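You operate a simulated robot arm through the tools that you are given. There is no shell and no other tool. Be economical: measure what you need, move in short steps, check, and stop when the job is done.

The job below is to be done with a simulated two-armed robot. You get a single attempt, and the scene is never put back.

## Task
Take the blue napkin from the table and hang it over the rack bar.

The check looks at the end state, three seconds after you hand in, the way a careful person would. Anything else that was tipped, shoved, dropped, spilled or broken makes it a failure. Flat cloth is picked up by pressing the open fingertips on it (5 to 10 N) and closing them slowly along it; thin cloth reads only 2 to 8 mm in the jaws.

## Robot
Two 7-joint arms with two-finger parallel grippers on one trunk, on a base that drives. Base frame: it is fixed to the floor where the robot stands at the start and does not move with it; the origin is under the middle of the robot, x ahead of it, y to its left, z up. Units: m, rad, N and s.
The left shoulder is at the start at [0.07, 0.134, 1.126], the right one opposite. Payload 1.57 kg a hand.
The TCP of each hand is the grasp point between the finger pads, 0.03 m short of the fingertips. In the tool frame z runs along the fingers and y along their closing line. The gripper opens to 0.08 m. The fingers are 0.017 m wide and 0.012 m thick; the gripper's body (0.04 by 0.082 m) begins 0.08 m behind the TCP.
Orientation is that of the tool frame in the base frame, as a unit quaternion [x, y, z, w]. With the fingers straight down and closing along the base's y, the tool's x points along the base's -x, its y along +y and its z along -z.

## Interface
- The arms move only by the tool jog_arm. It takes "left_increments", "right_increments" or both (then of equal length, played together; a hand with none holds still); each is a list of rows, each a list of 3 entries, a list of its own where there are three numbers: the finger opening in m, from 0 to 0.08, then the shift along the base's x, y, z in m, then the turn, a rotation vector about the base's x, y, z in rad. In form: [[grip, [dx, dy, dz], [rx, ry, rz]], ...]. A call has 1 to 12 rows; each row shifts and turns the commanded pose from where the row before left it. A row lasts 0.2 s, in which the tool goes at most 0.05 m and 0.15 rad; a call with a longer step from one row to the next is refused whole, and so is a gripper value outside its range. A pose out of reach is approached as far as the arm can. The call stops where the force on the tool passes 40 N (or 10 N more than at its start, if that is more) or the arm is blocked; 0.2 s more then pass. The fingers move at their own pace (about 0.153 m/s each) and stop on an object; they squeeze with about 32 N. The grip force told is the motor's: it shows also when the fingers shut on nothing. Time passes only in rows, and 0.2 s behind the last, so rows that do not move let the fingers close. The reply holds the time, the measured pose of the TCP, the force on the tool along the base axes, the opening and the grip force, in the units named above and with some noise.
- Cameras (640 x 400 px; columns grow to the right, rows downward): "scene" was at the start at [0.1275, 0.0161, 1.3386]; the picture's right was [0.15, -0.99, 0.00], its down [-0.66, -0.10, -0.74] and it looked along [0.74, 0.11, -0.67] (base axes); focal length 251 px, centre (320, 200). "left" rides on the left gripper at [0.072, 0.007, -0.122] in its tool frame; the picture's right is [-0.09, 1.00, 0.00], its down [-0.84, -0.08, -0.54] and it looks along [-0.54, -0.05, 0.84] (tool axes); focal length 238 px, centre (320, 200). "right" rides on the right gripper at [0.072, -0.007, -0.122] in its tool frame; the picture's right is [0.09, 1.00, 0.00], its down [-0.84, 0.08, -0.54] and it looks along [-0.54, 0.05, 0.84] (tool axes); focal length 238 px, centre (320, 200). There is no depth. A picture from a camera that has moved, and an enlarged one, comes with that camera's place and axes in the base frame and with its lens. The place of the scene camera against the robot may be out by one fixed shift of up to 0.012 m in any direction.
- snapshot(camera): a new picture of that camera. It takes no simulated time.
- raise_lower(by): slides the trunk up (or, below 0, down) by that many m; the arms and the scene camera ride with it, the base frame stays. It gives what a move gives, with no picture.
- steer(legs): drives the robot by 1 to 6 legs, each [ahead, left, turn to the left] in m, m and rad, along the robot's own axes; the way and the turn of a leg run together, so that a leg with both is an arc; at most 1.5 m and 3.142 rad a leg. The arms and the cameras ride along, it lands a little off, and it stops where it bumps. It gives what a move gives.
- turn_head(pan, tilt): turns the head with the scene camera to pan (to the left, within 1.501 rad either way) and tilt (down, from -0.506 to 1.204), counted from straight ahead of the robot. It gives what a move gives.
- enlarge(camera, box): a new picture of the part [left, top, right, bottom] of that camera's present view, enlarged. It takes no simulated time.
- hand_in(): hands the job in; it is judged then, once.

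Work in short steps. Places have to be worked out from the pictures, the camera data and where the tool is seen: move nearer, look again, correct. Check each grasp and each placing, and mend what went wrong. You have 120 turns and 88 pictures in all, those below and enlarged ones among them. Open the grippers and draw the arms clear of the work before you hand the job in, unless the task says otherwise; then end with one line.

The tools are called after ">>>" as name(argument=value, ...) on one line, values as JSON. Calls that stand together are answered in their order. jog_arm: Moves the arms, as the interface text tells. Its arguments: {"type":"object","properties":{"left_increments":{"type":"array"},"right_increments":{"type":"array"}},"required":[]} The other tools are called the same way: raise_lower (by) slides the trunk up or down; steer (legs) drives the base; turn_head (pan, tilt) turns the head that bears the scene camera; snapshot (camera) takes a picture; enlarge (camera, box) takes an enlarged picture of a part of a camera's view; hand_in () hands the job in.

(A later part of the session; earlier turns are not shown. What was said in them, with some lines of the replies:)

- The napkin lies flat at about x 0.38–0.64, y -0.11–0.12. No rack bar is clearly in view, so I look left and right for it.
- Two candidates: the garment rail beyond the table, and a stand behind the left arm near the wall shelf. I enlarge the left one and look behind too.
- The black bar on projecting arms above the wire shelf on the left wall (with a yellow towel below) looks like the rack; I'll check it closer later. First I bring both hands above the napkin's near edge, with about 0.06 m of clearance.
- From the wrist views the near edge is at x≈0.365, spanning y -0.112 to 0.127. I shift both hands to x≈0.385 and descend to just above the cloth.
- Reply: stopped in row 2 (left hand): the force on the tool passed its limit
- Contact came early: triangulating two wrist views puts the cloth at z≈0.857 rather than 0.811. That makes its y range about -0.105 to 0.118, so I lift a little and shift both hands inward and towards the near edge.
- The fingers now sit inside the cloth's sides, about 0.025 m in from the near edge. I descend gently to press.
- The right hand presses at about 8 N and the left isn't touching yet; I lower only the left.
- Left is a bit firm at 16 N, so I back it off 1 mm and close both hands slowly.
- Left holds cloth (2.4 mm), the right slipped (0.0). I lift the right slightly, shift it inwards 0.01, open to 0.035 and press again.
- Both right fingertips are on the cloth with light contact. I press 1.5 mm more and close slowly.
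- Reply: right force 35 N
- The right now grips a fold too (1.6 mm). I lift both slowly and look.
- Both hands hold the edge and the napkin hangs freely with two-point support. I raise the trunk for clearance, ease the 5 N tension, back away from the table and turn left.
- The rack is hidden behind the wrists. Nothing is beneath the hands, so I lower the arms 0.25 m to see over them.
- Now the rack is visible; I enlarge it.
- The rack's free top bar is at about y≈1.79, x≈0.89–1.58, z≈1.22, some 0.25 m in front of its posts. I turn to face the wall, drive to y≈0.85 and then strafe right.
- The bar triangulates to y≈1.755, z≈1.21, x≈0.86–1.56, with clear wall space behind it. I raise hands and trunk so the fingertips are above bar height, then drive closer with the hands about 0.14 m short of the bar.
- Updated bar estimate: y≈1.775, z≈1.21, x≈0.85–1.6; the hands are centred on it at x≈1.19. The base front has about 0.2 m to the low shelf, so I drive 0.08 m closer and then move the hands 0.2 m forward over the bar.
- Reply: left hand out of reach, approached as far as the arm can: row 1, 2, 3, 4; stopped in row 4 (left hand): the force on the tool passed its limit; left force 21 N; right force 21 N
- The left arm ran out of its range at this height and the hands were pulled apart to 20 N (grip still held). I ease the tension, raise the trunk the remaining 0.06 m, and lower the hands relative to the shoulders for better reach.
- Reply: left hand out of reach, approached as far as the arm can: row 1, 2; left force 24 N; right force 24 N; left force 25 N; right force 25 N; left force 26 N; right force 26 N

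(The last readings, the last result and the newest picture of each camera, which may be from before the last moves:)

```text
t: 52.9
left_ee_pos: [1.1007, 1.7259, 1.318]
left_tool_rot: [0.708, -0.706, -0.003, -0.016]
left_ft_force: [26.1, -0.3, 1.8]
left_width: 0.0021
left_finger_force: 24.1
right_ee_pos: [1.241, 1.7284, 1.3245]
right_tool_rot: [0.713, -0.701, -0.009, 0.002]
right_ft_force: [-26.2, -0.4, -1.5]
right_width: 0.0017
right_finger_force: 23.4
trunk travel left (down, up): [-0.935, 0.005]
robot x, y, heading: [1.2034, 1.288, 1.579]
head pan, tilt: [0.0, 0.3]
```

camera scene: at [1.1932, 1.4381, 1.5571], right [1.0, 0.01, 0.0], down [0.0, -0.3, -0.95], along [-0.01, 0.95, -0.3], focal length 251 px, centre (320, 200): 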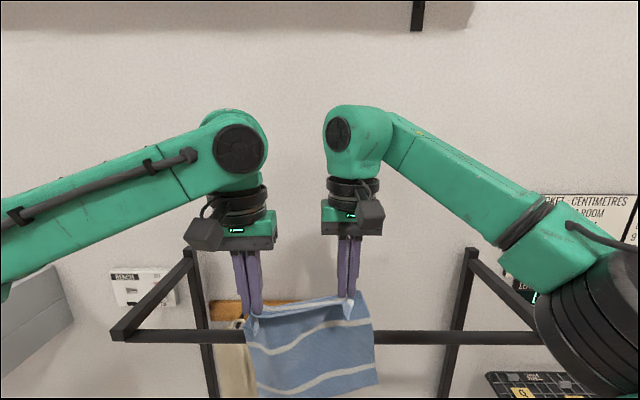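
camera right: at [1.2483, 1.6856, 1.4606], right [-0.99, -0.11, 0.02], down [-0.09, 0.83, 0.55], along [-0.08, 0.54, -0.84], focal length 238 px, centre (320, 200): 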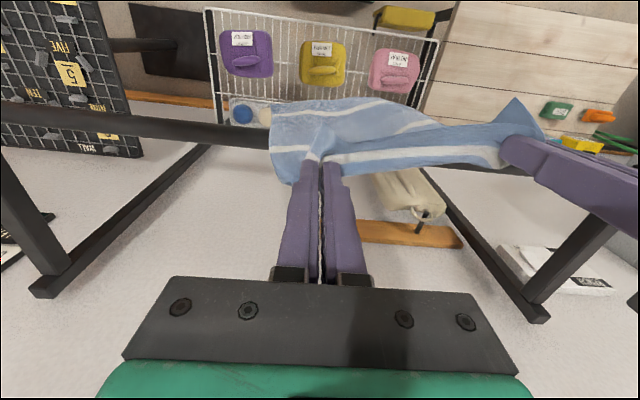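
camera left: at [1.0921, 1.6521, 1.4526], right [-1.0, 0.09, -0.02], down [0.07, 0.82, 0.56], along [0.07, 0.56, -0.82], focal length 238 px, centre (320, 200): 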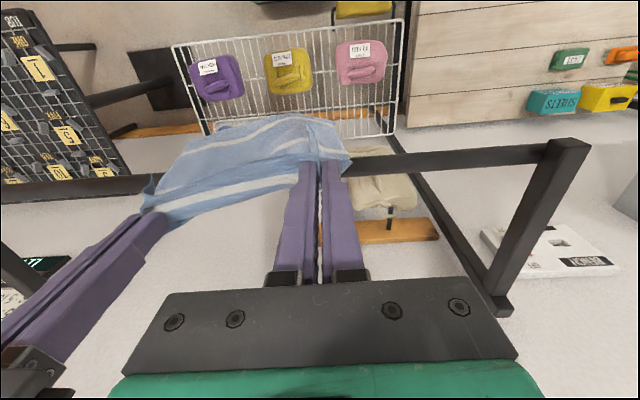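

No reach warning now. I remove the stretch by bringing the hands together about 20 mm.

>>> jog_arm(left_increments=[[0, [0.006, 0, 0], [0, 0, 0]], [0, [0.005, 0, 0], [0, 0, 0]], [0, [0, 0, 0], [0, 0, 0]]], right_increments=[[0, [-0.006, 0, -0.003], [0, 0, 0]], [0, [-0.005, 0, -0.003], [0, 0, 0]], [0, [0, 0, 0], [0, 0, 0]]])

>>> snapshot(camera="scene")

```text
t: 53.7
left_ee_pos: [1.1099, 1.7267, 1.319]
left_tool_rot: [0.709, -0.706, -0.004, -0.015]
left_ft_force: [-0.1, -0.4, -0.2]
left_width: 0.002
left_finger_force: 23.9
right_ee_pos: [1.2313, 1.7279, 1.3179]
right_tool_rot: [0.712, -0.702, -0.006, 0.002]
right_ft_force: [-0.7, 0.4, 0.3]
right_width: 0.0015
right_finger_force: 23.9
trunk travel left (down, up): [-0.935, 0.005]
robot x, y, heading: [1.2031, 1.2862, 1.58]
head pan, tilt: [0.0, 0.3]
```

```text
58 pictures are left
camera scene: at [1.1943, 1.4353, 1.6124], right [1.0, 0.01, 0.0], down [0.0, -0.3, -0.96], along [-0.01, 0.96, -0.3], focal length 251 px, centre (320, 200)
```

scene: 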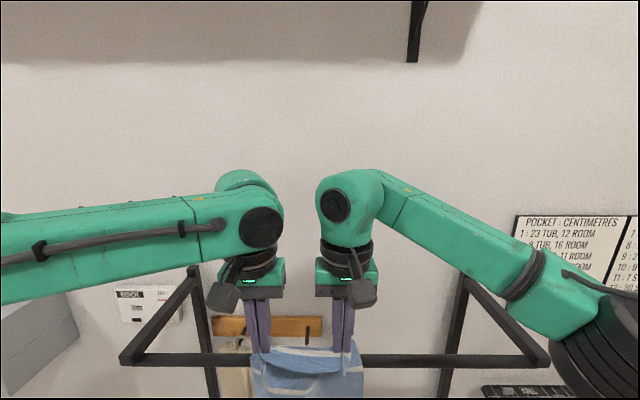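

Tension is gone. I lower another 0.03 m (tips about 0.04 above the bar) and advance 0.06 m, watching for reach warnings.

>>> jog_arm(left_increments=[[0, [0, 0, -0.015], [0, 0, 0]], [0, [0, 0, -0.015], [0, 0, 0]], [0, [0, 0.015, 0], [0, 0, 0]], [0, [0, 0.015, 0], [0, 0, 0]], [0, [0, 0.015, 0], [0, 0, 0]], [0, [0, 0.015, 0], [0, 0, 0]]], right_increments=[[0, [0, 0, -0.015], [0, 0, 0]], [0, [0, 0, -0.015], [0, 0, 0]], [0, [0, 0.015, 0], [0, 0, 0]], [0, [0, 0.015, 0], [0, 0, 0]], [0, [0, 0.015, 0], [0, 0, 0]], [0, [0, 0.015, 0], [0, 0, 0]]])

```text
t: 55.1
left_ee_pos: [1.1011, 1.7732, 1.286]
left_tool_rot: [0.707, -0.707, -0.003, -0.017]
left_ft_force: [3.5, -0.3, -0.6]
left_width: 0.002
left_finger_force: 23.7
left hand out of reach, approached as far as the arm can: row 5, 6
right_ee_pos: [1.2299, 1.7883, 1.2891]
right_tool_rot: [0.714, -0.7, -0.007, 0.003]
right_ft_force: [-5.3, -0.6, 0.0]
right_width: 0.0021
right_finger_force: 23.5
trunk travel left (down, up): [-0.935, 0.005]
robot x, y, heading: [1.1994, 1.2883, 1.576]
head pan, tilt: [0.0, 0.3]
```

The left arm is limited by about 0.485 m ahead with a vertical tool. I tilt both tools 0.3 rad forward (wrists move back), which should buy about 0.06 m, then look.

>>> jog_arm(left_increments=[[0, [0, 0, 0], [0.1, 0, 0]], [0, [0, 0, 0], [0.1, 0, 0]], [0, [0, 0, 0], [0.1, 0, 0]], [0, [0, 0, 0], [0, 0, 0]]], right_increments=[[0, [0, 0, 0], [0.1, 0, 0]], [0, [0, 0, 0], [0.1, 0, 0]], [0, [0, 0, 0], [0.1, 0, 0]], [0, [0, 0, 0], [0, 0, 0]]])

>>> turn_head(pan=0.0, tilt=0.9)

>>> snapshot(camera="scene")

```text
t: 56.1
left_ee_pos: [1.0993, 1.774, 1.2856]
left_tool_rot: [-0.697, 0.698, 0.108, 0.12]
left_ft_force: [6.3, 0.8, -0.2]
left_width: 0.0021
left_finger_force: 23.6
right_ee_pos: [1.2309, 1.7882, 1.2887]
right_tool_rot: [0.706, -0.692, -0.111, -0.105]
right_ft_force: [-6.5, -0.3, -0.9]
right_width: 0.0019
right_finger_force: 23.6
trunk travel left (down, up): [-0.935, 0.005]
robot x, y, heading: [1.2025, 1.2904, 1.571]
head pan, tilt: [0.0, 0.3]
```

```text
t: 57.1
left_ee_pos: [1.1005, 1.7731, 1.285]
left_tool_rot: [-0.697, 0.698, 0.11, 0.121]
left_ft_force: [6.7, 0.6, -0.5]
left_width: 0.0021
left_finger_force: 23.7
right_ee_pos: [1.2315, 1.7879, 1.2878]
right_tool_rot: [0.705, -0.692, -0.111, -0.104]
right_ft_force: [-6.8, -0.9, 0.2]
right_width: 0.0018
right_finger_force: 23.5
trunk travel left (down, up): [-0.935, 0.005]
robot x, y, heading: [1.2016, 1.2919, 1.574]
head pan, tilt: [0.0, 0.901]
```

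```text
57 pictures are left
camera scene: at [1.1946, 1.4172, 1.5602], right [1.0, 0.01, 0.0], down [0.0, -0.78, -0.62], along [0.0, 0.62, -0.78], focal length 251 px, centre (320, 200)
```

scene: 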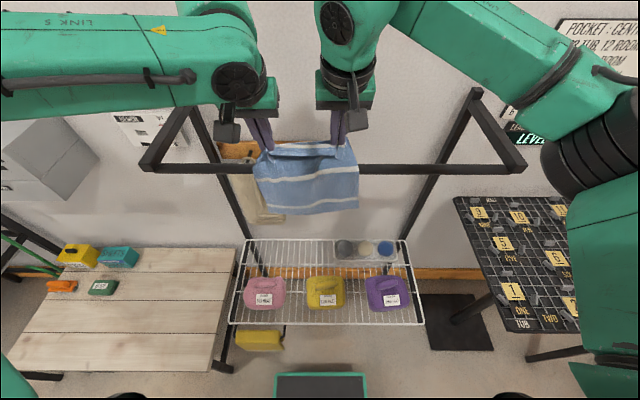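

Great view: the napkin lies against the bar from the front. The base front is at y≈1.50 and the shelf edge at ≈1.63. I ease the tension and push the tilted hands 0.05 m further forward.

>>> jog_arm(left_increments=[[0, [0.005, 0.014, 0], [0, 0, 0]], [0, [0, 0.015, 0], [0, 0, 0]], [0, [0, 0.015, 0], [0, 0, 0]], [0, [0, 0.015, 0], [0, 0, 0]], [0, [0, 0, 0], [0, 0, 0]]], right_increments=[[0, [-0.002, 0, 0], [0, 0, 0]], [0, [0, 0.015, 0], [0, 0, 0]], [0, [0, 0.015, 0], [0, 0, 0]], [0, [0, 0.015, 0], [0, 0, 0]], [0, [0, 0, 0], [0, 0, 0]]])

>>> snapshot(camera="scene")

```text
t: 58.3
left_ee_pos: [1.1047, 1.8326, 1.2852]
left_tool_rot: [0.698, -0.697, -0.109, -0.12]
left_ft_force: [0.6, 0.4, -0.5]
left_width: 0.002
left_finger_force: 23.8
right_ee_pos: [1.2293, 1.8329, 1.2893]
right_tool_rot: [0.705, -0.693, -0.111, -0.104]
right_ft_force: [0.0, -0.6, -0.8]
right_width: 0.0015
right_finger_force: 23.1
trunk travel left (down, up): [-0.935, 0.005]
robot x, y, heading: [1.2026, 1.2887, 1.574]
head pan, tilt: [0.0, 0.901]
```

```text
56 pictures are left
camera scene: at [1.1951, 1.4172, 1.5601], right [1.0, 0.01, 0.0], down [0.0, -0.78, -0.62], along [0.0, 0.62, -0.78], focal length 251 px, centre (320, 200)
```

scene: 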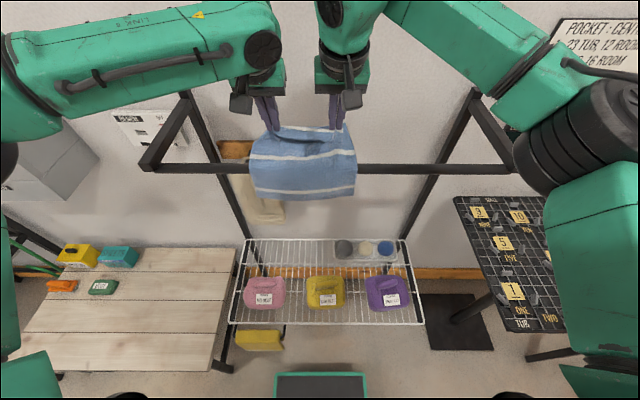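

It drapes nicely. I continue forward 0.035 m and then lower 0.07 m on the far side.

>>> jog_arm(left_increments=[[0, [0, 0.012, 0], [0, 0, 0]], [0, [0, 0.012, 0], [0, 0, 0]], [0, [0, 0.011, -0.01], [0, 0, 0]], [0, [0, 0, -0.015], [0, 0, 0]], [0, [0, 0, -0.015], [0, 0, 0]], [0, [0, 0, -0.015], [0, 0, 0]], [0, [0, 0, -0.01], [0, 0, 0]], [0, [0, 0, 0], [0, 0, 0]]], right_increments=[[0, [0, 0.012, 0], [0, 0, 0]], [0, [0, 0.012, 0], [0, 0, 0]], [0, [0, 0.011, -0.014], [0, 0, 0]], [0, [0, 0, -0.015], [0, 0, 0]], [0, [0, 0, -0.015], [0, 0, 0]], [0, [0, 0, -0.015], [0, 0, 0]], [0, [0, 0, -0.01], [0, 0, 0]], [0, [0, 0, 0], [0, 0, 0]]])

>>> snapshot(camera="scene")

>>> snapshot(camera="right")

```text
t: 60.1
left_ee_pos: [1.0887, 1.8511, 1.2165]
left_tool_rot: [-0.697, 0.698, 0.11, 0.122]
left_ft_force: [20.7, 2.3, -0.1]
left_width: 0.0022
left_finger_force: 24.0
left hand out of reach, approached as far as the arm can: row 1, 2, 3
right_ee_pos: [1.2279, 1.8683, 1.2199]
right_tool_rot: [0.706, -0.692, -0.112, -0.102]
right_ft_force: [-20.9, -2.5, -0.1]
right_width: 0.0019
right_finger_force: 23.5
trunk travel left (down, up): [-0.935, 0.005]
robot x, y, heading: [1.2034, 1.2882, 1.572]
head pan, tilt: [0.0, 0.901]
```

```text
55 pictures are left
camera scene: at [1.1947, 1.4172, 1.5601], right [1.0, 0.01, 0.0], down [0.0, -0.78, -0.62], along [0.0, 0.62, -0.78], focal length 251 px, centre (320, 200)
```

scene: 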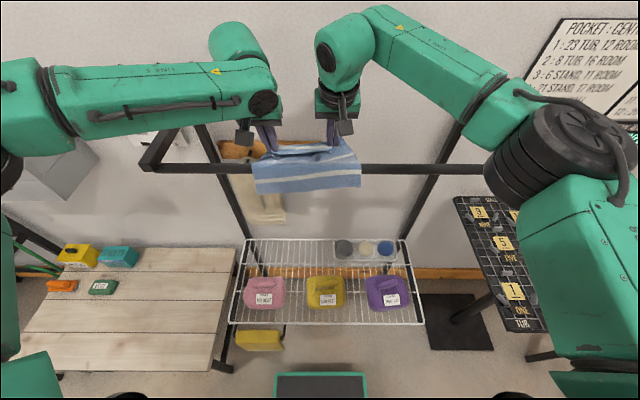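

```text
54 pictures are left
camera right: at [1.2374, 1.7629, 1.3151], right [-0.99, -0.11, -0.02], down [-0.08, 0.63, 0.77], along [-0.07, 0.77, -0.64], focal length 238 px, centre (320, 200)
```

right: 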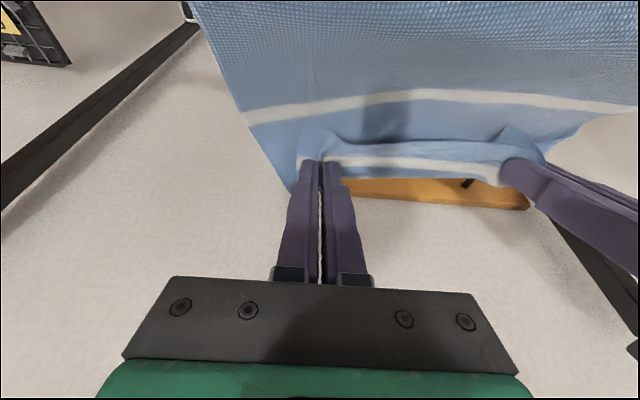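

The left arm hit its limit and stretched the cloth again, and the near flap is now short (~0.065 m) versus the far side. I go back up and towards the bar, easing the stretch, so the near flap lengthens again.

>>> jog_arm(left_increments=[[0, [0.006, -0.006, 0.015], [0, 0, 0]], [0, [0.006, -0.008, 0.02], [0, 0, 0]], [0, [0.003, -0.01, 0.02], [0, 0, 0]], [0, [0, -0.012, 0.015], [0, 0, 0]], [0, [0, -0.014, 0], [0, 0, 0]], [0, [0, 0, 0], [0, 0, 0]]], right_increments=[[0, [0, -0.014, 0.014], [0, 0, 0]], [0, [0, -0.014, 0.018], [0, 0, 0]], [0, [0, -0.014, 0.02], [0, 0, 0]], [0, [0, -0.012, 0.014], [0, 0, 0]], [0, [0, -0.014, 0], [0, 0, 0]], [0, [0, 0, 0], [0, 0, 0]]])

>>> snapshot(camera="scene")

```text
t: 61.5
left_ee_pos: [1.1046, 1.8025, 1.2889]
left_tool_rot: [0.698, -0.698, -0.109, -0.121]
left_ft_force: [1.6, 0.2, -0.7]
left_width: 0.0021
left_finger_force: 23.6
right_ee_pos: [1.2306, 1.8024, 1.284]
right_tool_rot: [0.705, -0.693, -0.11, -0.105]
right_ft_force: [-0.6, 1.1, 0.4]
right_width: 0.0015
right_finger_force: 23.5
trunk travel left (down, up): [-0.935, 0.005]
robot x, y, heading: [1.2044, 1.2914, 1.578]
head pan, tilt: [0.0, 0.901]
```

```text
53 pictures are left
camera scene: at [1.1946, 1.4177, 1.5601], right [1.0, 0.01, 0.0], down [0.0, -0.78, -0.62], along [0.0, 0.62, -0.78], focal length 251 px, centre (320, 200)
```

scene: 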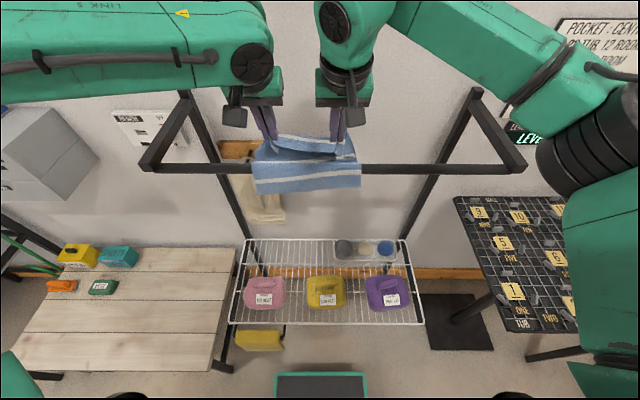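

The near flap stayed put by friction, with slack bulging above. I lift the hands higher and back so the cloth hangs down on the near side again.

>>> jog_arm(left_increments=[[0, [0, -0.012, 0.015], [0, 0, 0]], [0, [0, -0.012, 0.02], [0, 0, 0]], [0, [0, -0.012, 0.02], [0, 0, 0]], [0, [0, -0.01, 0.015], [0, 0, 0]], [0, [0, 0, 0], [0, 0, 0]]], right_increments=[[0, [0, -0.012, 0.018], [0, 0, 0]], [0, [0, -0.012, 0.021], [0, 0, 0]], [0, [0, -0.012, 0.02], [0, 0, 0]], [0, [0, -0.01, 0.015], [0, 0, 0]], [0, [0, 0, 0], [0, 0, 0]]])

>>> snapshot(camera="scene")

```text
t: 62.7
left_ee_pos: [1.1034, 1.7542, 1.3578]
left_tool_rot: [-0.697, 0.698, 0.11, 0.121]
left_ft_force: [1.2, -0.1, -0.1]
left_width: 0.0022
left_finger_force: 23.6
right_ee_pos: [1.2289, 1.7531, 1.3597]
right_tool_rot: [0.705, -0.692, -0.111, -0.104]
right_ft_force: [-1.7, 0.7, 0.0]
right_width: 0.0018
right_finger_force: 23.8
trunk travel left (down, up): [-0.935, 0.005]
robot x, y, heading: [1.1982, 1.2874, 1.579]
head pan, tilt: [0.0, 0.901]
```

```text
52 pictures are left
camera scene: at [1.1946, 1.417, 1.5601], right [1.0, 0.01, 0.0], down [0.0, -0.78, -0.62], along [0.0, 0.62, -0.78], focal length 251 px, centre (320, 200)
```

scene: 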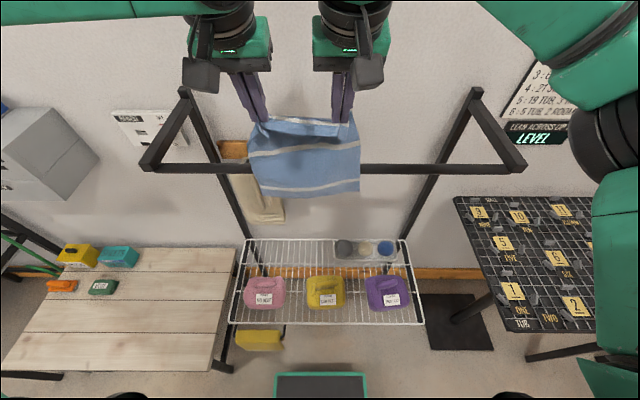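

The cloth hangs about 0.11 m from grip to bar, so the useful length is ~0.2 m. I pull it back off the bar and lower, so that the bar meets it ~0.08 m below the grip for an even split.

>>> jog_arm(left_increments=[[0, [0, -0.015, 0], [0, 0, 0]], [0, [0, -0.015, 0], [0, 0, 0]], [0, [0, -0.015, 0], [0, 0, 0]], [0, [0, 0, -0.015], [0, 0, 0]], [0, [0, 0, -0.017], [0, 0, 0]], [0, [0, 0, 0], [0, 0, 0]], [0, [0, 0, 0], [0, 0, 0]]], right_increments=[[0, [0, -0.015, 0], [0, 0, 0]], [0, [0, -0.015, 0], [0, 0, 0]], [0, [0, -0.015, 0], [0, 0, 0]], [0, [0, 0, -0.015], [0, 0, 0]], [0, [0, 0, -0.018], [0, 0, 0]], [0, [0, 0, 0], [0, 0, 0]], [0, [0, 0, 0], [0, 0, 0]]])

>>> snapshot(camera="scene")

```text
t: 64.3
left_ee_pos: [1.1028, 1.71, 1.3265]
left_tool_rot: [-0.697, 0.698, 0.109, 0.12]
left_ft_force: [1.2, -0.2, -0.1]
left_width: 0.002
left_finger_force: 23.8
right_ee_pos: [1.2276, 1.708, 1.3258]
right_tool_rot: [0.705, -0.692, -0.111, -0.104]
right_ft_force: [-0.2, 0.3, 0.1]
right_width: 0.0017
right_finger_force: 23.9
trunk travel left (down, up): [-0.935, 0.005]
robot x, y, heading: [1.2029, 1.2885, 1.578]
head pan, tilt: [0.0, 0.901]
```

```text
51 pictures are left
camera scene: at [1.1945, 1.417, 1.5601], right [1.0, 0.01, 0.0], down [0.0, -0.78, -0.62], along [0.0, 0.62, -0.78], focal length 251 px, centre (320, 200)
```

scene: 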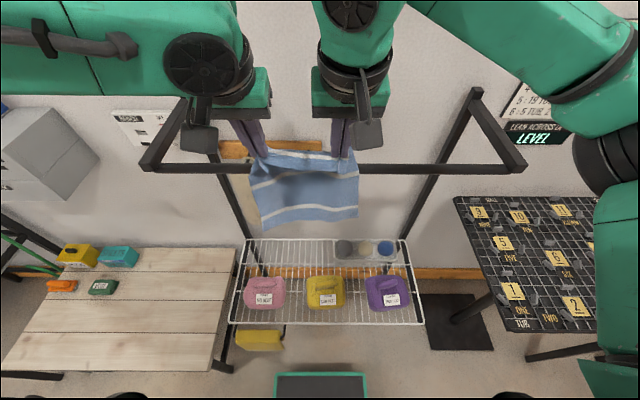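

The cloth hangs free with ~0.205 m below the tips, which are ~0.077 m above the bar. I sweep the hands over the bar in an arc of about that radius.

>>> jog_arm(left_increments=[[0, [0, 0.02, 0.002], [0, 0, 0]], [0, [0, 0.02, 0.002], [0, 0, 0]], [0, [0, 0.02, 0], [0, 0, 0]], [0, [0, 0.02, -0.004], [0, 0, 0]], [0, [0, 0.018, -0.008], [0, 0, 0]], [0, [0, 0.015, -0.012], [0, 0, 0]], [0, [0, 0.01, -0.02], [0, 0, 0]], [0, [0, 0.004, -0.02], [0, 0, 0]], [0, [0, 0, -0.02], [0, 0, 0]], [0, [0, 0, -0.02], [0, 0, 0]], [0, [0, 0, -0.01], [0, 0, 0]], [0, [0, 0, 0], [0, 0, 0]]], right_increments=[[0, [0, 0.02, 0.002], [0, 0, 0]], [0, [0, 0.02, 0.002], [0, 0, 0]], [0, [0, 0.02, 0], [0, 0, 0]], [0, [0, 0.02, -0.004], [0, 0, 0]], [0, [0, 0.018, -0.008], [0, 0, 0]], [0, [0, 0.015, -0.012], [0, 0, 0]], [0, [0, 0.01, -0.02], [0, 0, 0]], [0, [0, 0.004, -0.02], [0, 0, 0]], [0, [0, 0, -0.02], [0, 0, 0]], [0, [0, 0, -0.02], [0, 0, 0]], [0, [0, 0, -0.01], [0, 0, 0]], [0, [0, 0, 0], [0, 0, 0]]])

>>> snapshot(camera="scene")

>>> snapshot(camera="right")

```text
t: 66.9
left_ee_pos: [1.1038, 1.8355, 1.2171]
left_tool_rot: [-0.697, 0.698, 0.109, 0.121]
left_ft_force: [0.4, 0.5, -0.2]
left_width: 0.0023
left_finger_force: 23.4
right_ee_pos: [1.2285, 1.8353, 1.2152]
right_tool_rot: [0.705, -0.693, -0.111, -0.104]
right_ft_force: [-0.6, 0.5, 0.2]
right_width: 0.0018
right_finger_force: 23.4
trunk travel left (down, up): [-0.935, 0.005]
robot x, y, heading: [1.2005, 1.2886, 1.577]
head pan, tilt: [0.0, 0.901]
```

```text
50 pictures are left
camera scene: at [1.1946, 1.4171, 1.5601], right [1.0, 0.01, 0.0], down [0.0, -0.78, -0.62], along [0.0, 0.62, -0.78], focal length 251 px, centre (320, 200)
```

scene: 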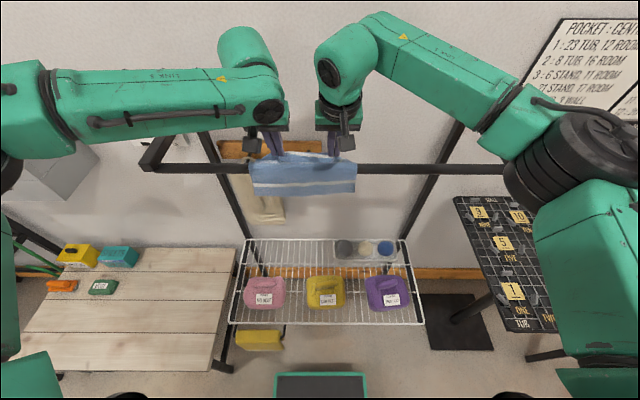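

```text
49 pictures are left
camera right: at [1.2384, 1.7304, 1.3113], right [-0.99, -0.11, -0.02], down [-0.08, 0.63, 0.77], along [-0.07, 0.77, -0.64], focal length 238 px, centre (320, 200)
```

right: 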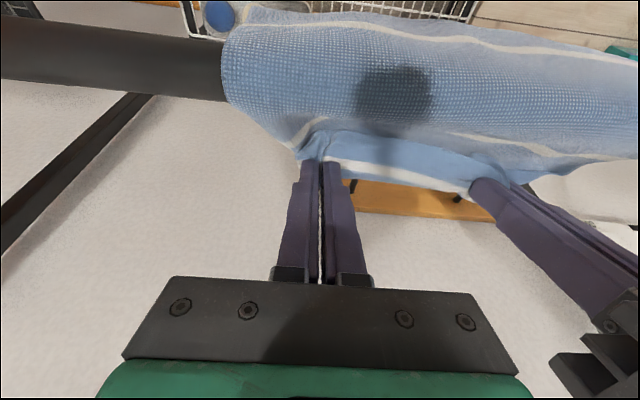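

The cloth is draped over the bar between the hands. I zoom in to judge the near flap's length before releasing.

>>> enlarge(camera="scene", box=[220, 110, 400, 220])

```text
3.56 times, centred on (310, 165) of scene
camera zoom: at [1.1946, 1.4171, 1.5601], right [1.0, 0.01, 0.0], down [0.0, -0.78, -0.62], along [0.0, 0.62, -0.78], focal length 892 px, centre (356, 324)
```

zoom: 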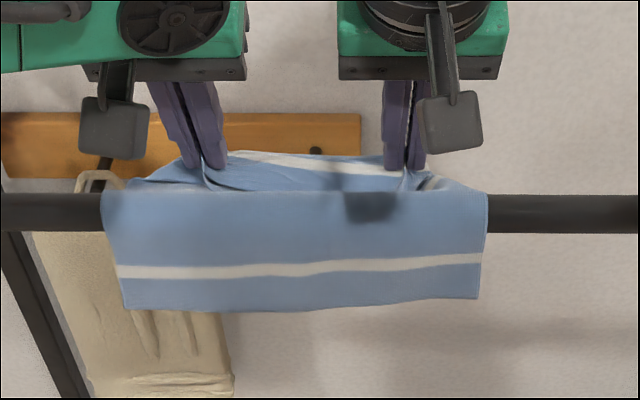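

The near flap is only ~0.075 m, so the far side would be nearly twice as long. I redo the sweep with a smaller radius: retrace the arc, then lower another 0.03 m in front of the bar.

>>> jog_arm(left_increments=[[0, [0, 0, 0.01], [0, 0, 0]], [0, [0, 0, 0.02], [0, 0, 0]], [0, [0, -0.004, 0.03], [0, 0, 0]], [0, [0, -0.02, 0.03], [0, 0, 0]], [0, [0, -0.03, 0.02], [0, 0, 0]], [0, [0, -0.03, 0.01], [0, 0, 0]], [0, [0, -0.03, 0], [0, 0, 0]], [0, [0, -0.015, -0.01], [0, 0, 0]], [0, [0, 0, -0.015], [0, 0, 0]], [0, [0, 0, -0.015], [0, 0, 0]], [0, [0, 0, 0], [0, 0, 0]], [0, [0, 0, 0], [0, 0, 0]]], right_increments=[[0, [0, 0, 0.01], [0, 0, 0]], [0, [0, 0, 0.02], [0, 0, 0]], [0, [0, -0.004, 0.03], [0, 0, 0]], [0, [0, -0.02, 0.03], [0, 0, 0]], [0, [0, -0.03, 0.02], [0, 0, 0]], [0, [0, -0.03, 0.01], [0, 0, 0]], [0, [0, -0.03, 0], [0, 0, 0]], [0, [0, -0.015, -0.01], [0, 0, 0]], [0, [0, 0, -0.015], [0, 0, 0]], [0, [0, 0, -0.015], [0, 0, 0]], [0, [0, 0, 0], [0, 0, 0]], [0, [0, 0, 0], [0, 0, 0]]])

>>> snapshot(camera="scene")

```text
t: 69.5
left_ee_pos: [1.1038, 1.7073, 1.2962]
left_tool_rot: [-0.697, 0.698, 0.109, 0.12]
left_ft_force: [2.7, -0.4, 0.0]
left_width: 0.0021
left_finger_force: 23.7
right_ee_pos: [1.2301, 1.7071, 1.2965]
right_tool_rot: [0.706, -0.692, -0.111, -0.104]
right_ft_force: [-2.0, -0.5, 0.4]
right_width: 0.0017
right_finger_force: 23.0
trunk travel left (down, up): [-0.935, 0.005]
robot x, y, heading: [1.2009, 1.2892, 1.578]
head pan, tilt: [0.0, 0.901]
```

```text
47 pictures are left
camera scene: at [1.1945, 1.4173, 1.5601], right [1.0, 0.01, 0.0], down [0.0, -0.78, -0.62], along [0.0, 0.62, -0.78], focal length 251 px, centre (320, 200)
```

scene: 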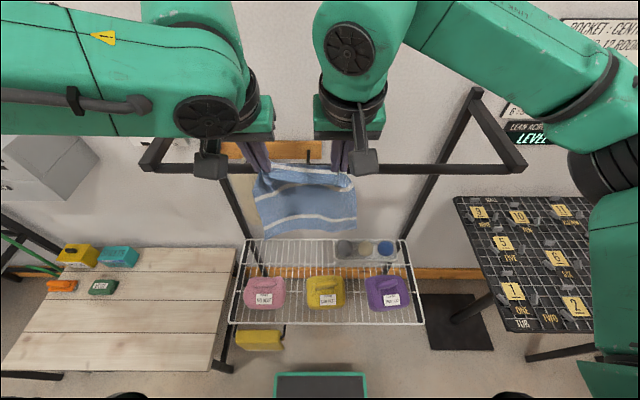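

The cloth hangs in front with tips ~0.04 m above the bar. Now a tighter arc over the bar.

>>> jog_arm(left_increments=[[0, [0, 0.023, 0.002], [0, 0, 0]], [0, [0, 0.02, 0.002], [0, 0, 0]], [0, [0, 0.02, 0], [0, 0, 0]], [0, [0, 0.015, -0.006], [0, 0, 0]], [0, [0, 0.013, -0.01], [0, 0, 0]], [0, [0, 0.01, -0.014], [0, 0, 0]], [0, [0, 0.005, -0.016], [0, 0, 0]], [0, [0, 0, -0.016], [0, 0, 0]], [0, [0, 0, -0.01], [0, 0, 0]], [0, [0, 0, 0], [0, 0, 0]]], right_increments=[[0, [0, 0.023, 0.002], [0, 0, 0]], [0, [0, 0.02, 0.002], [0, 0, 0]], [0, [0, 0.02, 0], [0, 0, 0]], [0, [0, 0.015, -0.006], [0, 0, 0]], [0, [0, 0.013, -0.01], [0, 0, 0]], [0, [0, 0.01, -0.014], [0, 0, 0]], [0, [0, 0.005, -0.016], [0, 0, 0]], [0, [0, 0, -0.016], [0, 0, 0]], [0, [0, 0, -0.01], [0, 0, 0]], [0, [0, 0, 0], [0, 0, 0]]])

>>> enlarge(camera="scene", box=[220, 110, 400, 220])

>>> snapshot(camera="right")

```text
t: 71.7
left_ee_pos: [1.103, 1.8148, 1.2282]
left_tool_rot: [0.698, -0.698, -0.109, -0.12]
left_ft_force: [1.7, 0.3, 0.7]
left_width: 0.0022
left_finger_force: 23.6
right_ee_pos: [1.2284, 1.8143, 1.227]
right_tool_rot: [0.705, -0.693, -0.11, -0.104]
right_ft_force: [-0.6, -0.1, 0.0]
right_width: 0.0016
right_finger_force: 23.7
trunk travel left (down, up): [-0.935, 0.005]
robot x, y, heading: [1.1998, 1.2893, 1.576]
head pan, tilt: [0.0, 0.901]
```

```text
3.56 times, centred on (310, 165) of scene
camera zoom: at [1.1945, 1.4173, 1.5601], right [1.0, 0.01, 0.0], down [0.0, -0.78, -0.62], along [0.0, 0.62, -0.78], focal length 892 px, centre (356, 324)
```

zoom: 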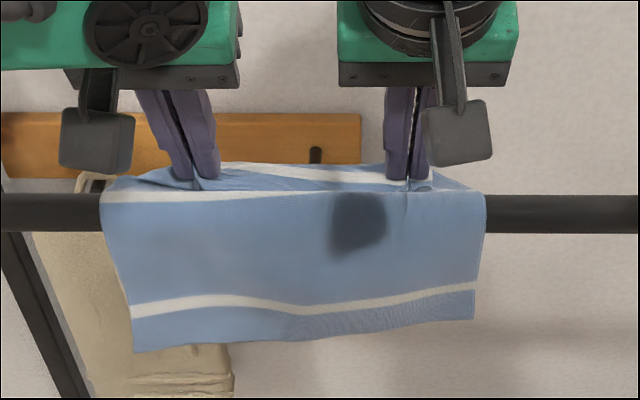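

```text
45 pictures are left
camera right: at [1.2388, 1.7092, 1.323], right [-0.99, -0.11, -0.02], down [-0.08, 0.63, 0.77], along [-0.07, 0.77, -0.64], focal length 238 px, centre (320, 200)
```

right: 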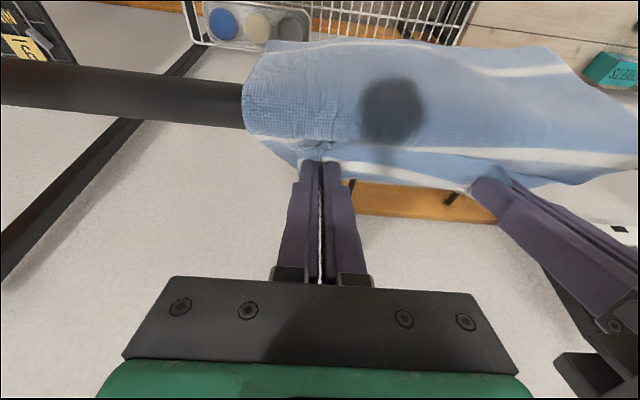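

The middle stripe sits right on the bar: an even drape. I open the fingers gently and let the far side settle.

>>> jog_arm(left_increments=[[0.01, [0, 0, 0], [0, 0, 0]], [0.02, [0, 0, 0], [0, 0, 0]], [0.03, [0, 0, 0], [0, 0, 0]], [0.03, [0, 0, 0], [0, 0, 0]]], right_increments=[[0.01, [0, 0, 0], [0, 0, 0]], [0.02, [0, 0, 0], [0, 0, 0]], [0.03, [0, 0, 0], [0, 0, 0]], [0.03, [0, 0, 0], [0, 0, 0]]])

>>> enlarge(camera="scene", box=[220, 110, 400, 220])

>>> snapshot(camera="right")

```text
t: 72.7
left_ee_pos: [1.103, 1.814, 1.2273]
left_tool_rot: [-0.697, 0.698, 0.109, 0.121]
left_ft_force: [-0.7, -0.8, -0.1]
left_width: 0.0299
left_finger_force: 0.0
right_ee_pos: [1.2301, 1.8139, 1.2273]
right_tool_rot: [0.705, -0.693, -0.111, -0.104]
right_ft_force: [-0.1, 0.0, 0.1]
right_width: 0.0302
right_finger_force: 0.0
trunk travel left (down, up): [-0.935, 0.005]
robot x, y, heading: [1.2026, 1.2889, 1.575]
head pan, tilt: [0.0, 0.901]
```

```text
3.56 times, centred on (310, 165) of scene
camera zoom: at [1.1946, 1.4174, 1.5601], right [1.0, 0.01, 0.0], down [0.0, -0.78, -0.62], along [0.0, 0.62, -0.78], focal length 892 px, centre (356, 324)
```

zoom: 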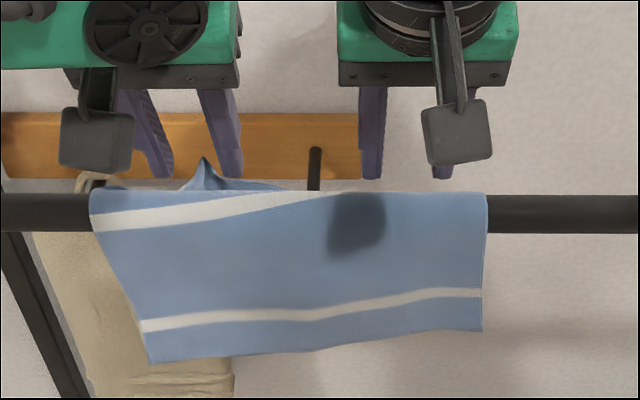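

```text
43 pictures are left
camera right: at [1.2388, 1.7092, 1.3232], right [-0.99, -0.11, -0.02], down [-0.08, 0.63, 0.77], along [-0.07, 0.77, -0.64], focal length 238 px, centre (320, 200)
```

right: 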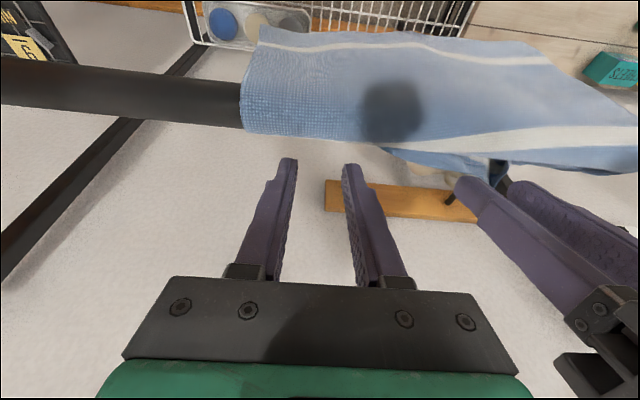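

Released: the right half hangs behind the bar; the left corner is still crumpled between the open fingers. I open the left slightly more and raise both hands slowly straight up.

>>> jog_arm(left_increments=[[0.04, [0, 0, 0], [0, 0, 0]], [0.04, [0, 0.004, 0.01], [0, 0, 0]], [0.04, [0, 0, 0.015], [0, 0, 0]], [0.04, [0, 0, 0.015], [0, 0, 0]], [0.04, [0, 0, 0.02], [0, 0, 0]], [0.04, [0, 0, 0.02], [0, 0, 0]], [0.04, [0, 0, 0], [0, 0, 0]]], right_increments=[[0.03, [0, 0, 0], [0, 0, 0]], [0.03, [0, 0, 0.01], [0, 0, 0]], [0.03, [0, 0, 0.015], [0, 0, 0]], [0.03, [0, 0, 0.015], [0, 0, 0]], [0.03, [0, 0, 0.02], [0, 0, 0]], [0.03, [0, 0, 0.02], [0, 0, 0]], [0.03, [0, 0, 0], [0, 0, 0]]])

>>> snapshot(camera="scene")

>>> snapshot(camera="left")

```text
t: 74.3
left_ee_pos: [1.1046, 1.8173, 1.307]
left_tool_rot: [0.698, -0.698, -0.11, -0.12]
left_ft_force: [0.4, 0.7, -0.6]
left_width: 0.0397
left_finger_force: 0.1
right_ee_pos: [1.2277, 1.8121, 1.3101]
right_tool_rot: [0.705, -0.693, -0.11, -0.104]
right_ft_force: [0.6, -0.1, 0.3]
right_width: 0.0299
right_finger_force: 0.0
trunk travel left (down, up): [-0.935, 0.005]
robot x, y, heading: [1.2014, 1.2861, 1.578]
head pan, tilt: [0.0, 0.901]
```

```text
42 pictures are left
camera scene: at [1.1946, 1.4175, 1.5601], right [1.0, 0.01, 0.0], down [0.0, -0.78, -0.62], along [0.0, 0.62, -0.78], focal length 251 px, centre (320, 200)
```

scene: 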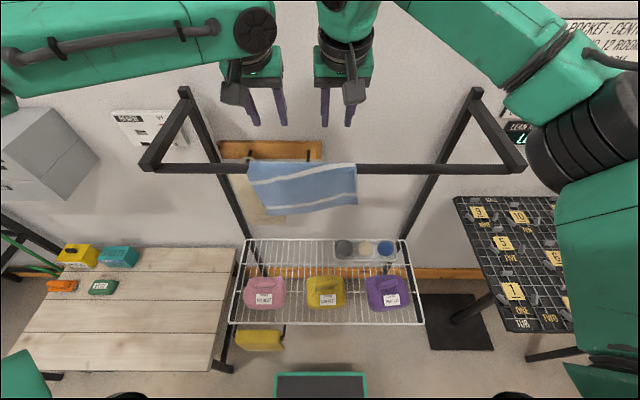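

```text
41 pictures are left
camera left: at [1.0955, 1.7094, 1.4002], right [-1.0, 0.09, 0.01], down [0.07, 0.62, 0.78], along [0.06, 0.78, -0.62], focal length 238 px, centre (320, 200)
```

left: 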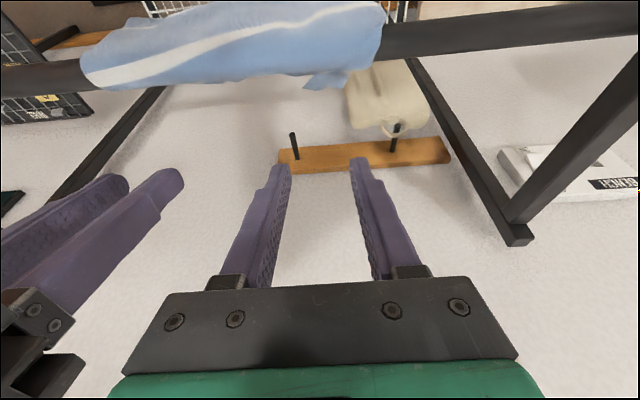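

The napkin now hangs over the bar on both sides, hands clear of it. I raise further, retract over the bar, and then back the robot away.

>>> jog_arm(left_increments=[[0.04, [0, -0.005, 0.03], [0, 0, 0]], [0.04, [0, -0.02, 0.025], [0, 0, 0]], [0.04, [0, -0.03, 0.02], [0, 0, 0]], [0.04, [0, -0.035, 0], [0, 0, 0]], [0.04, [0, -0.035, 0], [0, 0, 0]], [0.04, [0, -0.035, 0], [0, 0, 0]], [0.04, [0, -0.035, 0], [0, 0, 0]], [0.04, [0, -0.03, 0], [0, 0, 0]]], right_increments=[[0.03, [0, -0.005, 0.03], [0, 0, 0]], [0.03, [0, -0.02, 0.025], [0, 0, 0]], [0.03, [0, -0.03, 0.02], [0, 0, 0]], [0.03, [0, -0.035, 0], [0, 0, 0]], [0.03, [0, -0.035, 0], [0, 0, 0]], [0.03, [0, -0.035, 0], [0, 0, 0]], [0.03, [0, -0.035, 0], [0, 0, 0]], [0.03, [0, -0.03, 0], [0, 0, 0]]])

>>> steer(legs=[[-0.25, 0, 0]])

>>> turn_head(pan=0.0, tilt=0.6)

>>> snapshot(camera="scene")

>>> snapshot(camera="left")

```text
t: 76.1
left_ee_pos: [1.1028, 1.5904, 1.3825]
left_tool_rot: [-0.698, 0.698, 0.109, 0.121]
left_ft_force: [-0.4, -1.0, 0.0]
left_width: 0.0402
left_finger_force: 0.2
right_ee_pos: [1.2276, 1.5878, 1.3842]
right_tool_rot: [0.705, -0.693, -0.112, -0.105]
right_ft_force: [-0.2, -0.7, 0.2]
right_width: 0.03
right_finger_force: 0.0
trunk travel left (down, up): [-0.935, 0.005]
robot x, y, heading: [1.1964, 1.291, 1.571]
head pan, tilt: [0.0, 0.901]
```

```text
t: 78.0
left_ee_pos: [1.1043, 1.3451, 1.3805]
left_tool_rot: [-0.697, 0.699, 0.108, 0.119]
left_ft_force: [0.3, 1.3, -0.9]
left_width: 0.04
left_finger_force: 0.1
right_ee_pos: [1.2304, 1.3412, 1.3813]
right_tool_rot: [0.705, -0.693, -0.109, -0.104]
right_ft_force: [1.0, 0.2, 0.4]
right_width: 0.0299
right_finger_force: 0.1
trunk travel left (down, up): [-0.935, 0.005]
robot x, y, heading: [1.2038, 1.0318, 1.577]
head pan, tilt: [0.0, 0.901]
```

```text
t: 78.8
left_ee_pos: [1.1043, 1.3402, 1.3807]
left_tool_rot: [-0.697, 0.698, 0.11, 0.121]
left_ft_force: [-0.4, -0.5, 0.3]
left_width: 0.0399
left_finger_force: 0.0
right_ee_pos: [1.2303, 1.3363, 1.3829]
right_tool_rot: [0.704, -0.694, -0.11, -0.104]
right_ft_force: [0.5, 0.7, -0.5]
right_width: 0.03
right_finger_force: 0.1
trunk travel left (down, up): [-0.935, 0.005]
robot x, y, heading: [1.2036, 1.0339, 1.576]
head pan, tilt: [0.0, 0.6]
```

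```text
40 pictures are left
camera scene: at [1.1959, 1.1765, 1.5848], right [1.0, 0.01, 0.0], down [0.0, -0.57, -0.82], along [0.0, 0.82, -0.57], focal length 251 px, centre (320, 200)
```

scene: 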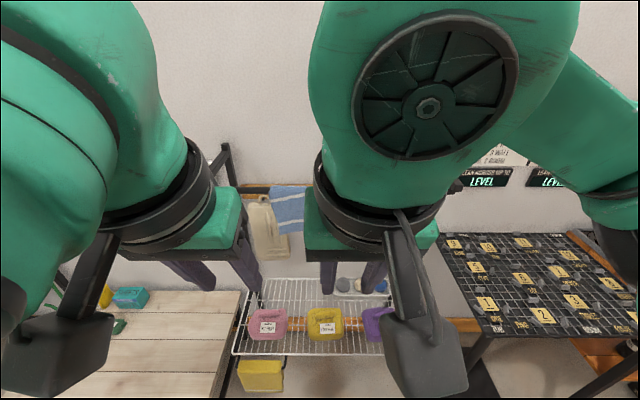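

```text
39 pictures are left
camera left: at [1.0954, 1.2327, 1.4742], right [-1.0, 0.09, 0.01], down [0.07, 0.62, 0.78], along [0.06, 0.78, -0.62], focal length 238 px, centre (320, 200)
```

left: 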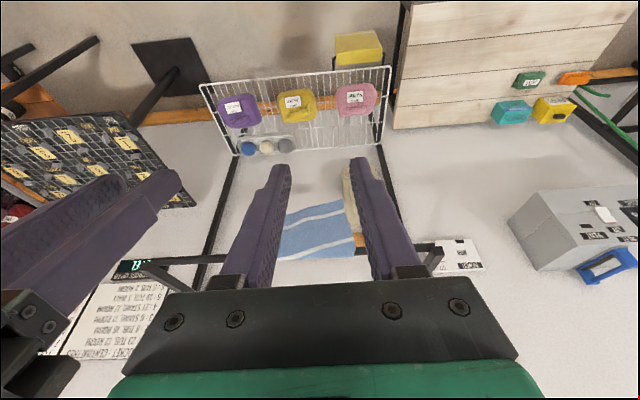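

The napkin is still on the bar. I open the grippers fully, spread and lower the arms so I can inspect it unobstructed.

>>> jog_arm(left_increments=[[0.08, [-0.03, 0, -0.03], [0, 0, 0]], [0.08, [-0.03, 0, -0.04], [0, 0, 0]], [0.08, [-0.03, 0, -0.04], [0, 0, 0]], [0.08, [-0.03, 0, -0.04], [0, 0, 0]], [0.08, [0, 0, -0.04], [0, 0, 0]], [0.08, [0, 0, -0.04], [0, 0, 0]], [0.08, [0, 0, -0.04], [0, 0, 0]], [0.08, [0, 0, -0.04], [0, 0, 0]]], right_increments=[[0.08, [0.03, 0, -0.03], [0, 0, 0]], [0.08, [0.03, 0, -0.04], [0, 0, 0]], [0.08, [0.03, 0, -0.04], [0, 0, 0]], [0.08, [0.03, 0, -0.04], [0, 0, 0]], [0.08, [0, 0, -0.04], [0, 0, 0]], [0.08, [0, 0, -0.04], [0, 0, 0]], [0.08, [0, 0, -0.04], [0, 0, 0]], [0.08, [0, 0, -0.04], [0, 0, 0]]])

>>> enlarge(camera="scene", box=[160, 100, 480, 300])

```text
t: 80.6
left_ee_pos: [1.0519, 1.3586, 1.3281]
left_tool_rot: [-0.697, 0.699, 0.109, 0.12]
left_ft_force: [0.1, -0.6, -0.8]
left_width: 0.0801
left_finger_force: 0.0
left hand out of reach, approached as far as the arm can: row 2, 3, 4, 5, 6, 7, 8
right_ee_pos: [1.3515, 1.3385, 1.0707]
right_tool_rot: [0.704, -0.694, -0.111, -0.104]
right_ft_force: [-0.2, -0.1, 0.5]
right_width: 0.08
right_finger_force: 0.0
trunk travel left (down, up): [-0.935, 0.005]
robot x, y, heading: [1.2026, 1.0353, 1.575]
head pan, tilt: [0.0, 0.6]
```

```text
2.00 times, centred on (320, 200) of scene
camera zoom: at [1.1967, 1.1765, 1.585], right [1.0, 0.01, 0.0], down [0.0, -0.56, -0.83], along [0.0, 0.83, -0.56], focal length 502 px, centre (320, 200)
```

zoom: 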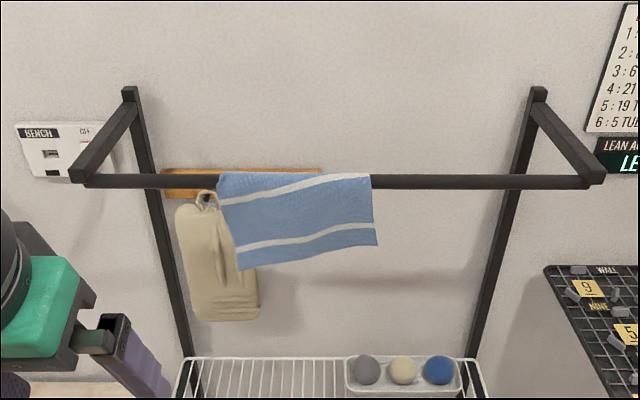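

The napkin is draped over the bar with the arms clear. I wait a moment and re-check that it isn't creeping.

>>> jog_arm(right_increments=[[0.08, [0, 0, 0], [0, 0, 0]], [0.08, [0, 0, 0], [0, 0, 0]], [0.08, [0, 0, 0], [0, 0, 0]], [0.08, [0, 0, 0], [0, 0, 0]], [0.08, [0, 0, 0], [0, 0, 0]], [0.08, [0, 0, 0], [0, 0, 0]], [0.08, [0, 0, 0], [0, 0, 0]], [0.08, [0, 0, 0], [0, 0, 0]], [0.08, [0, 0, 0], [0, 0, 0]], [0.08, [0, 0, 0], [0, 0, 0]], [0.08, [0, 0, 0], [0, 0, 0]], [0.08, [0, 0, 0], [0, 0, 0]]])

>>> enlarge(camera="scene", box=[160, 100, 480, 300])

>>> snapshot(camera="scene")

```text
t: 83.2
left_ee_pos: [1.0513, 1.3584, 1.3285]
left_tool_rot: [-0.698, 0.698, 0.109, 0.121]
left_ft_force: [-0.3, -0.6, 0.9]
left_width: 0.08
left_finger_force: 0.1
right_ee_pos: [1.3498, 1.337, 1.0722]
right_tool_rot: [0.705, -0.693, -0.111, -0.105]
right_ft_force: [0.7, 0.6, -0.4]
right_width: 0.0799
right_finger_force: 0.1
trunk travel left (down, up): [-0.935, 0.005]
robot x, y, heading: [1.2032, 1.0341, 1.574]
head pan, tilt: [0.0, 0.6]
```

```text
2.00 times, centred on (320, 200) of scene
camera zoom: at [1.196, 1.1766, 1.5849], right [1.0, 0.01, 0.0], down [0.0, -0.56, -0.83], along [0.0, 0.83, -0.56], focal length 502 px, centre (320, 200)
```

zoom: 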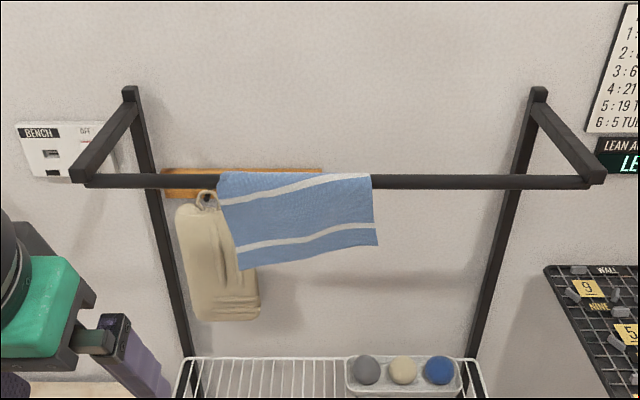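

```text
36 pictures are left
camera scene: at [1.196, 1.1766, 1.5849], right [1.0, 0.01, 0.0], down [0.0, -0.56, -0.83], along [0.0, 0.83, -0.56], focal length 251 px, centre (320, 200)
```

scene: 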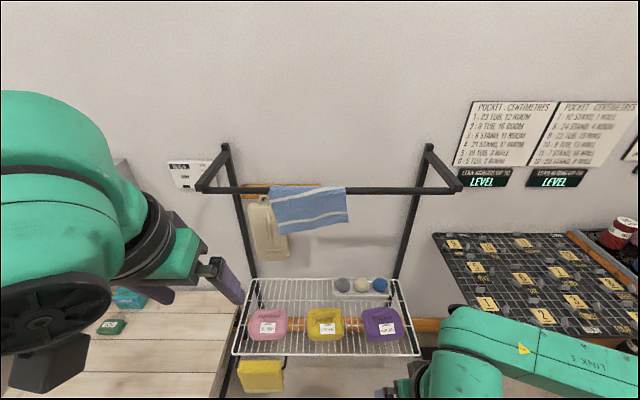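

The napkin has stayed put on the bar, nothing else was disturbed, and the grippers are open and clear. I hand in.

>>> hand_in()

```text
The job is handed in.
```

The blue napkin is hanging over the rack's top bar with cloth on both sides. It sits slightly askew but didn't move over several seconds of watching. The grippers are open and clear, and I saw nothing else disturbed; the job is handed in.
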